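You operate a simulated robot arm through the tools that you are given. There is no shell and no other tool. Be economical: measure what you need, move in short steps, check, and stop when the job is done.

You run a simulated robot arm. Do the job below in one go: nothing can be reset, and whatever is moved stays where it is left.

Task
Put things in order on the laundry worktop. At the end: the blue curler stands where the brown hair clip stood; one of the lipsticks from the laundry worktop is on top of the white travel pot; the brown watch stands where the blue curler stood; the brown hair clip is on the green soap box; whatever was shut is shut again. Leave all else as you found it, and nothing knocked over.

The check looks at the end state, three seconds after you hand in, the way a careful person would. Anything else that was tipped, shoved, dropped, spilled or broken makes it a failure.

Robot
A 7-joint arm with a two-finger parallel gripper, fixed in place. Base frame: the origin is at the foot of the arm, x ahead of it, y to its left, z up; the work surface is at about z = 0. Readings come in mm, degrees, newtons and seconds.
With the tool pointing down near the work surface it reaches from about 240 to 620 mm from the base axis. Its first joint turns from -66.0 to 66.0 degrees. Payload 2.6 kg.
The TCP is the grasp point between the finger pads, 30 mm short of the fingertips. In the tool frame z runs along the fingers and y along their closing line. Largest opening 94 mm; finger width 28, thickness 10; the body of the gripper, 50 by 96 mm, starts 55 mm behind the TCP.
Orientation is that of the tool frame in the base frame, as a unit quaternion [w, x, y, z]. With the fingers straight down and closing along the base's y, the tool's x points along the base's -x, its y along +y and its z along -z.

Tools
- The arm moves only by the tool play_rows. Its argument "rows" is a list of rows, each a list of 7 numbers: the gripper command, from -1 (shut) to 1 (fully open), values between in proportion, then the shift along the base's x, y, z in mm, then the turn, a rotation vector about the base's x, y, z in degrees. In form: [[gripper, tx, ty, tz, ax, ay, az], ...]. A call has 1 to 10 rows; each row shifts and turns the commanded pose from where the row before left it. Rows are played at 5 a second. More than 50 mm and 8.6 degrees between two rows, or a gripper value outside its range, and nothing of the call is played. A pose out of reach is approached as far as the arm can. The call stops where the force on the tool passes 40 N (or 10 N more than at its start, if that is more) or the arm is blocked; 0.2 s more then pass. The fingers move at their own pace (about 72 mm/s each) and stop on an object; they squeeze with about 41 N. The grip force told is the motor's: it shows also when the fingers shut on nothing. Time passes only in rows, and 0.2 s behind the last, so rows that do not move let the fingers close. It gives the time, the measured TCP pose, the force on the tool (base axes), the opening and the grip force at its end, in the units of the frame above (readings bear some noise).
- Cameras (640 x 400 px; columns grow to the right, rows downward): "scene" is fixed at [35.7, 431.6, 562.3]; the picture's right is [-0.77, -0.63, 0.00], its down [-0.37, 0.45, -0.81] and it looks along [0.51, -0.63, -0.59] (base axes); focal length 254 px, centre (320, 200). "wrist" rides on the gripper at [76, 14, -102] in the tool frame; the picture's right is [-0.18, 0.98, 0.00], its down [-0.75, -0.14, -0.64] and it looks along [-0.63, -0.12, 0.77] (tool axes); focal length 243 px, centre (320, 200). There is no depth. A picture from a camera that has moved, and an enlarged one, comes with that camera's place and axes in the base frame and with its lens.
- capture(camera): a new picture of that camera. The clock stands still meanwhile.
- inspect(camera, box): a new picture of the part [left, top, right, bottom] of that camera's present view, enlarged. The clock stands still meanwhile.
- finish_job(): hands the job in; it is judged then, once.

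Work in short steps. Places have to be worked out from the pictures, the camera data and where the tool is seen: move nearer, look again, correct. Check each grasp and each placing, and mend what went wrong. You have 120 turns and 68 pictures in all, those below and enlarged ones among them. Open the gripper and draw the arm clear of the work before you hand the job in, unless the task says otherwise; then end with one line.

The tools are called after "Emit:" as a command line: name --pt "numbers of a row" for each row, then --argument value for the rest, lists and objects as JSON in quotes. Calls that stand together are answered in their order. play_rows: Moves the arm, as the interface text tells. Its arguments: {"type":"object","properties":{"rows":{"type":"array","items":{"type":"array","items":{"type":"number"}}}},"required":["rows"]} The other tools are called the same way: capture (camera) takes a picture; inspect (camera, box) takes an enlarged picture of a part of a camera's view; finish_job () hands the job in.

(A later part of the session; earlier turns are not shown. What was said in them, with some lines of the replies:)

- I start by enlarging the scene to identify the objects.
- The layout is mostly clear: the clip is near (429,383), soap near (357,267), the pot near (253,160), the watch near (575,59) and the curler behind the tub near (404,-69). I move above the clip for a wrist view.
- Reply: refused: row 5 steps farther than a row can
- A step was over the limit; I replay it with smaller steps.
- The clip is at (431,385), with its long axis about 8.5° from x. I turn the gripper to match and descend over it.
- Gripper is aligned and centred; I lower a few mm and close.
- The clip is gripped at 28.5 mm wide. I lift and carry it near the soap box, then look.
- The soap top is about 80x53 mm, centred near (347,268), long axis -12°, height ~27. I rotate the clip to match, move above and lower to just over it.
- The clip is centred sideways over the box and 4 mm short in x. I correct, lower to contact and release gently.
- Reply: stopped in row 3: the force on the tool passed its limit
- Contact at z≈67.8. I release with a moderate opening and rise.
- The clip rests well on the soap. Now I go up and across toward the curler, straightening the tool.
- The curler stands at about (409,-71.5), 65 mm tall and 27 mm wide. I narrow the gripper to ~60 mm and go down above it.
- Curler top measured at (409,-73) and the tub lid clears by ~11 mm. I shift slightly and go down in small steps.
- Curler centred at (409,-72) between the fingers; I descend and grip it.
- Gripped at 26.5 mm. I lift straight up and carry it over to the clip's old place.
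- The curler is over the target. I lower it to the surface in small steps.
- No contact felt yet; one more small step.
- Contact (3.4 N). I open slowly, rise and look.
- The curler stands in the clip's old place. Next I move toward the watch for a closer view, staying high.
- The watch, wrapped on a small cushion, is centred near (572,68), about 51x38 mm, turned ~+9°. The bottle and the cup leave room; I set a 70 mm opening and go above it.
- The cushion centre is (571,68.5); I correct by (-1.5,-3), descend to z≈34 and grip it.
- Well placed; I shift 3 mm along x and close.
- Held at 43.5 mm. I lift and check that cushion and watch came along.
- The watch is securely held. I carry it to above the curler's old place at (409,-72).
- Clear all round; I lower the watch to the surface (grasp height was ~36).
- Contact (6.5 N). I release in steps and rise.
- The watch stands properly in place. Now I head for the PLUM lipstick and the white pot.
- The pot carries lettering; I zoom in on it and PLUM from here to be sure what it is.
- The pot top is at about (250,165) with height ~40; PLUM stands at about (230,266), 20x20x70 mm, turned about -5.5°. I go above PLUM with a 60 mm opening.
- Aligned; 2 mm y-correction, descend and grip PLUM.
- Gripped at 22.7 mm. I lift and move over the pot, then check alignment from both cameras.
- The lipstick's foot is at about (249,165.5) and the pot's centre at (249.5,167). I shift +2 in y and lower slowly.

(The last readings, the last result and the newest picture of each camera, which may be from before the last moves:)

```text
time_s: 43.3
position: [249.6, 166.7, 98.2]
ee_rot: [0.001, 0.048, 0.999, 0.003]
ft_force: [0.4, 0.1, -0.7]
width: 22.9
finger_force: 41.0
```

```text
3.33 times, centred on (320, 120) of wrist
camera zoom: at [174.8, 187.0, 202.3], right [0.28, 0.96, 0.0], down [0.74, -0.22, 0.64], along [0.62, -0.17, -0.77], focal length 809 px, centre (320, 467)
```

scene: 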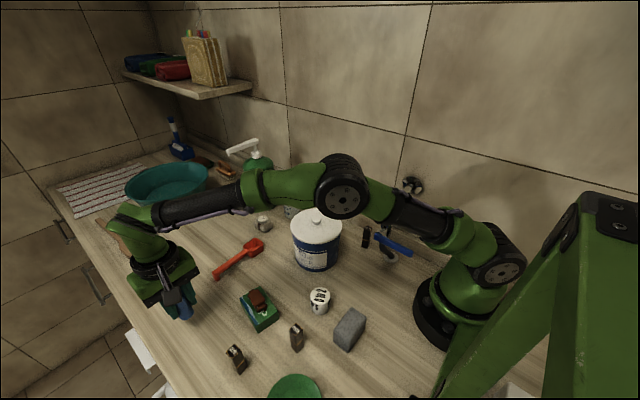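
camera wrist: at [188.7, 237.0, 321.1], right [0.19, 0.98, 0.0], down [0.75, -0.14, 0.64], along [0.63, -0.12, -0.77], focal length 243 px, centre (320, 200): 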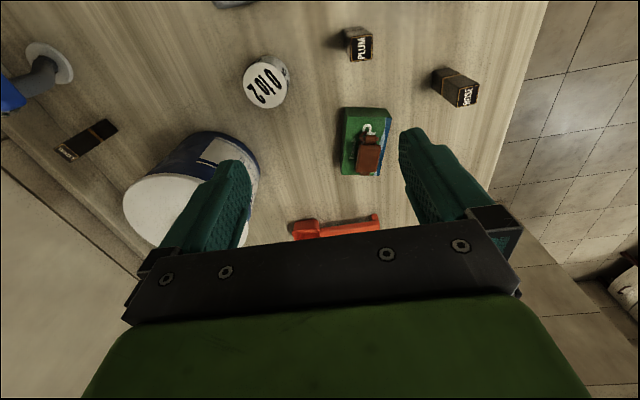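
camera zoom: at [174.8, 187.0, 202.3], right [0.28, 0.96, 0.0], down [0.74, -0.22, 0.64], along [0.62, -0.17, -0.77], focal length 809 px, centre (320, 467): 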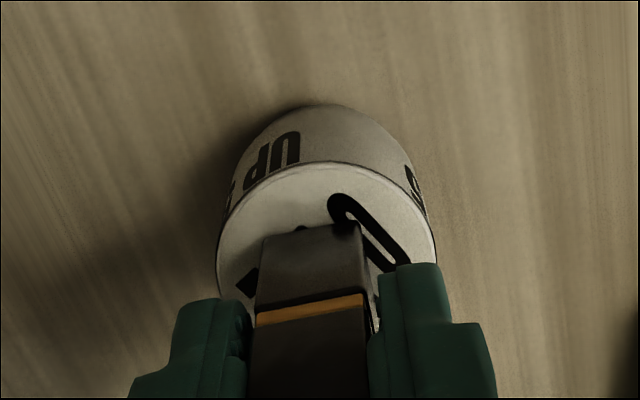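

The lipstick is within ~2 mm of the pot centre; I trim by (+1.5,+1.5) and step down to contact.

Emit:
play_rows --pt "-1 1.5 1.5 -2 0 0 0" --pt "-1 0 0 -1.5 0 0 0" --pt "-1 0 0 0 0 0 0"

Emit:
play_rows --pt "-1 0 0 -1 0 0 0" --pt "-1 0 0 0 0 0 0"

```text
time_s: 44.1
position: [251.1, 169.0, 96.5]
ee_rot: [0.002, 0.048, 0.999, 0.004]
ft_force: [-7.1, -2.3, 30.1]
width: 23.0
finger_force: 40.3
```

```text
time_s: 44.7
position: [251.1, 167.7, 94.3]
ee_rot: [0.002, 0.049, 0.999, 0.003]
ft_force: [0.1, -0.7, 36.0]
width: 23.1
finger_force: 41.2
```

Already pressing 36 N; I back up a little to relieve the force before releasing.

Emit:
play_rows --pt "-1 0 0 1 0 0 0" --pt "-1 0 0 0.8 0 0 0" --pt "-1 0 0 0 0 0 0"

```text
time_s: 45.5
position: [249.2, 167.4, 95.5]
ee_rot: [0.0, 0.048, 0.999, 0.002]
ft_force: [2.7, 0.2, 7.2]
width: 22.4
finger_force: 41.7
```

Emit:
play_rows --pt "-1 0 0 0.3 0 0 0" --pt "-1 0 0 0 0 0 0"

Emit:
inspect --camera "scene" --box '[290, 260, 350, 310]'

```text
time_s: 46.1
position: [249.4, 167.1, 97.2]
ee_rot: [0.0, 0.048, 0.999, 0.002]
ft_force: [0.0, -0.6, -0.6]
width: 22.8
finger_force: 40.7
```

```text
8.00 times, centred on (320, 285) of scene
camera zoom: at [35.7, 431.6, 562.3], right [-0.77, -0.63, 0.0], down [-0.37, 0.45, -0.81], along [0.51, -0.63, -0.59], focal length 2029 px, centre (320, -480)
```

zoom: 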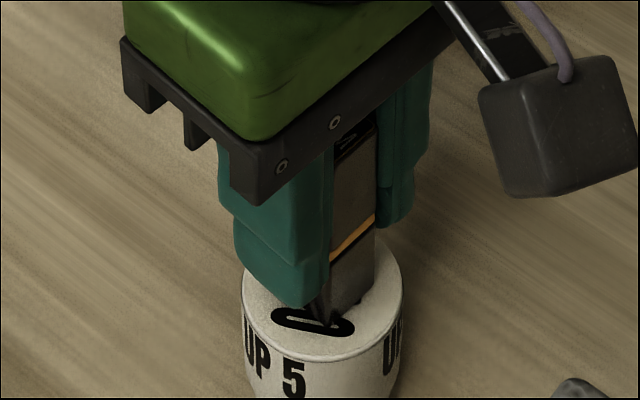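

The scene view suggests the lipstick sits ~5 mm off centre toward the robot. I raise 1 mm, shift (+2.5,+2.5) and look again.

Emit:
play_rows --pt "-1 0 0 2 0 0 0" --pt "-1 2.5 2.5 0 0 0 0" --pt "-1 0 0 0 0 0 0"

Emit:
inspect --camera "scene" --box '[290, 265, 350, 315]'

Emit:
inspect --camera "wrist" --box '[240, 60, 400, 180]'

```text
time_s: 46.9
position: [252.5, 169.2, 98.8]
ee_rot: [0.002, 0.047, 0.999, 0.001]
ft_force: [0.2, -0.6, 0.2]
width: 23.0
finger_force: 41.3
```

```text
8.00 times, centred on (320, 290) of scene
camera zoom: at [35.7, 431.6, 562.3], right [-0.77, -0.63, 0.0], down [-0.37, 0.45, -0.81], along [0.51, -0.63, -0.59], focal length 2029 px, centre (320, -520)
```

zoom: 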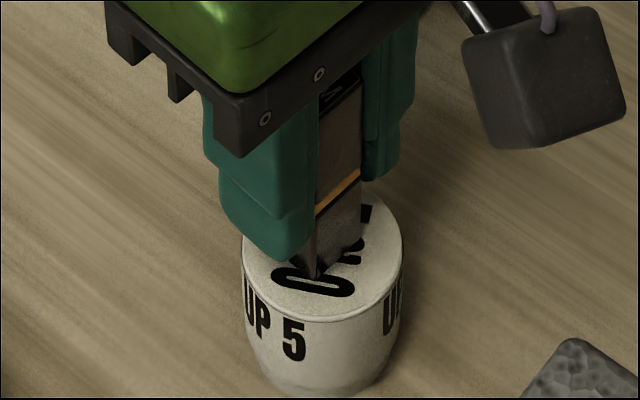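

```text
3.33 times, centred on (320, 120) of wrist
camera zoom: at [178.5, 190.1, 202.5], right [0.28, 0.96, 0.0], down [0.74, -0.22, 0.64], along [0.62, -0.17, -0.77], focal length 809 px, centre (320, 467)
```

zoom: 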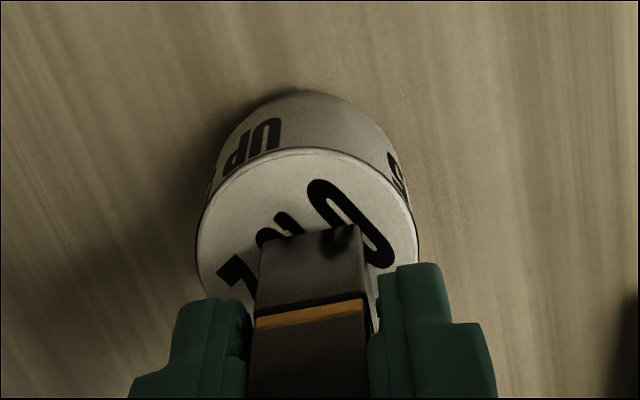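

Now well centred on the lid. I lower in 0.7 mm steps to light contact.

Emit:
play_rows --pt "-1 -0.5 0 -1 0 0 0" --pt "-1 0 0 -0.7 0 0 0" --pt "-1 0 0 0 0 0 0"

```text
time_s: 47.7
position: [253.7, 171.0, 97.0]
ee_rot: [0.001, 0.047, 0.999, 0.003]
ft_force: [1.0, -0.6, -0.7]
width: 22.7
finger_force: 41.2
```

Emit:
play_rows --pt "-1 0 0 -0.6 0 0 0" --pt "-1 0 0 0 0 0 0"

```text
time_s: 48.3
position: [253.4, 170.2, 96.4]
ee_rot: [0.001, 0.047, 0.999, 0.003]
ft_force: [0.5, -0.1, -0.7]
width: 22.6
finger_force: 40.7
```

Emit:
play_rows --pt "-1 -1 -0.5 -0.6 0 0 0" --pt "-1 0 0 0 0 0 0"

```text
time_s: 48.9
position: [252.5, 170.5, 96.4]
ee_rot: [0.001, 0.048, 0.999, 0.003]
ft_force: [0.6, -0.1, 1.3]
width: 23.2
finger_force: 41.0
```

Just touching (~2 N). One look before release, since the pot could have moved with it.

Emit:
inspect --camera "scene" --box '[290, 265, 350, 315]'

Emit:
inspect --camera "wrist" --box '[240, 60, 400, 180]'

```text
8.00 times, centred on (320, 290) of scene
camera zoom: at [35.7, 431.6, 562.3], right [-0.77, -0.63, 0.0], down [-0.37, 0.45, -0.81], along [0.51, -0.63, -0.59], focal length 2029 px, centre (320, -520)
```

zoom: 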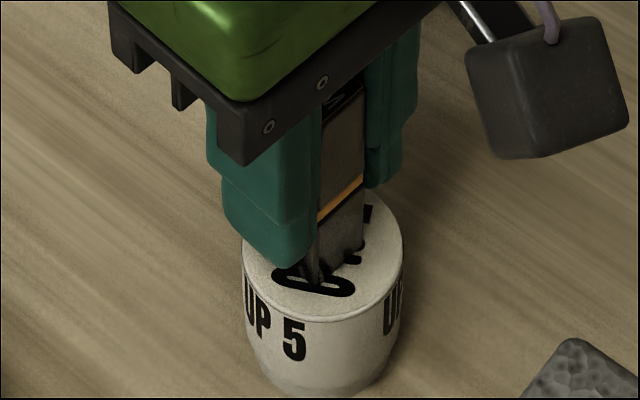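

```text
3.33 times, centred on (320, 120) of wrist
camera zoom: at [177.8, 189.6, 199.4], right [0.28, 0.96, 0.01], down [0.74, -0.22, 0.64], along [0.62, -0.17, -0.77], focal length 809 px, centre (320, 467)
```

zoom: 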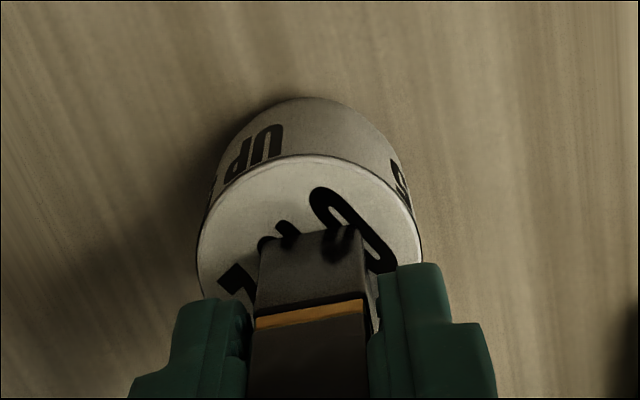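

Centred and in contact, pot unmoved. I open slowly and rise.

Emit:
play_rows --pt "-0.4 0 0 0 0 0 0" --pt "-0.2 0 0 0 0 0 0" --pt "0.2 0 0 0 0 0 0" --pt "0.2 0 0 0 0 0 0" --pt "0.2 0 0 25 0 0 0" --pt "0.2 0 0 40 0 0 0" --pt "0.2 0 0 40 0 0 0" --pt "0.2 0 0 40 0 0 0"

Emit:
capture --camera "scene"

Emit:
inspect --camera "scene" --box '[160, 260, 360, 385]'

```text
time_s: 50.7
position: [250.5, 171.1, 243.7]
ee_rot: [0.001, 0.048, 0.999, 0.003]
ft_force: [0.6, 0.3, -0.1]
width: 56.5
finger_force: 0.0
```

```text
21 pictures are left
```

scene: 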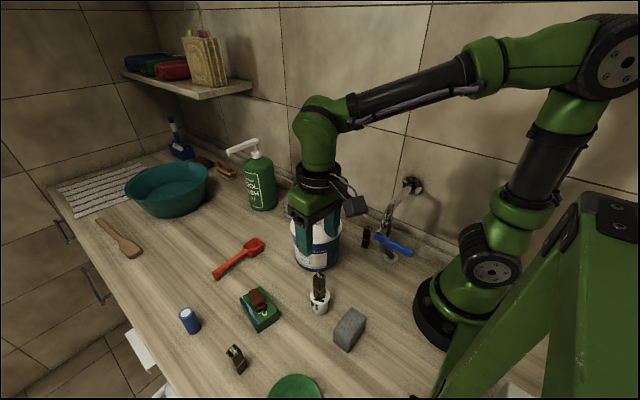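

```text
3.20 times, centred on (260, 322) of scene
camera zoom: at [35.7, 431.6, 562.3], right [-0.77, -0.63, 0.0], down [-0.37, 0.45, -0.81], along [0.51, -0.63, -0.59], focal length 812 px, centre (512, -192)
```

zoom: 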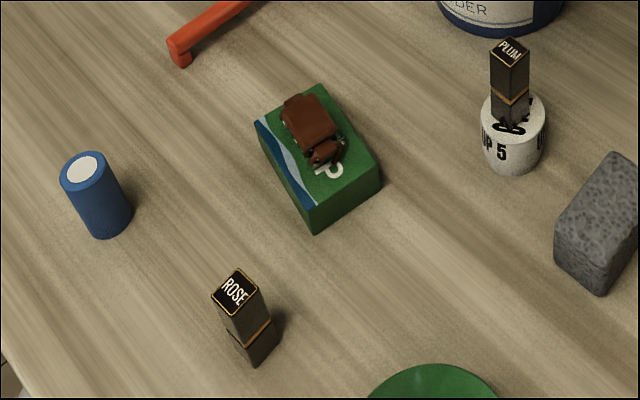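

Everything is standing as required. I raise the arm to a clear pose and take a last look.

Emit:
play_rows --pt "1 0 0 45 0 0 0" --pt "1 10 0 40 0 0 0" --pt "1 30 -10 20 0 0 0" --pt "1 40 -20 0 0 0 0" --pt "1 0 0 0 0 0 0" --pt "1 0 0 0 0 0 0"

Emit:
capture --camera "scene"

Emit:
capture --camera "wrist"

```text
time_s: 52.1
position: [333.9, 140.7, 346.2]
ee_rot: [0.001, 0.048, 0.999, 0.003]
ft_force: [0.7, -0.1, -0.6]
width: 93.7
finger_force: 0.0
```

```text
19 pictures are left
```

scene: 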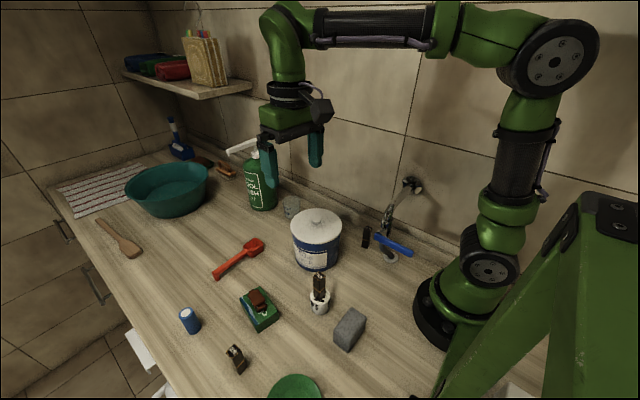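

```text
18 pictures are left
camera wrist: at [259.4, 160.7, 450.5], right [0.28, 0.96, 0.0], down [0.74, -0.22, 0.64], along [0.62, -0.17, -0.77], focal length 243 px, centre (320, 200)
```

wrist: 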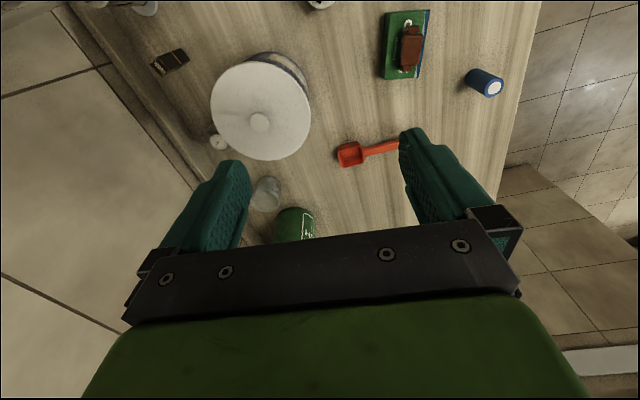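

All four items are in place, nothing else has moved, and the gripper is open and clear, so I hand in.

Emit:
finish_job

```text
The job is handed in.
```

I put all four items in place: the curler stands where the hair clip was, the watch stands where the curler was, the hair clip is on the soap box, and the PLUM lipstick is on the small white pot marked "0 to 2", which I took to be the travel pot. Nothing had to be opened, and the last pictures showed everything else as I found it and nothing knocked over.
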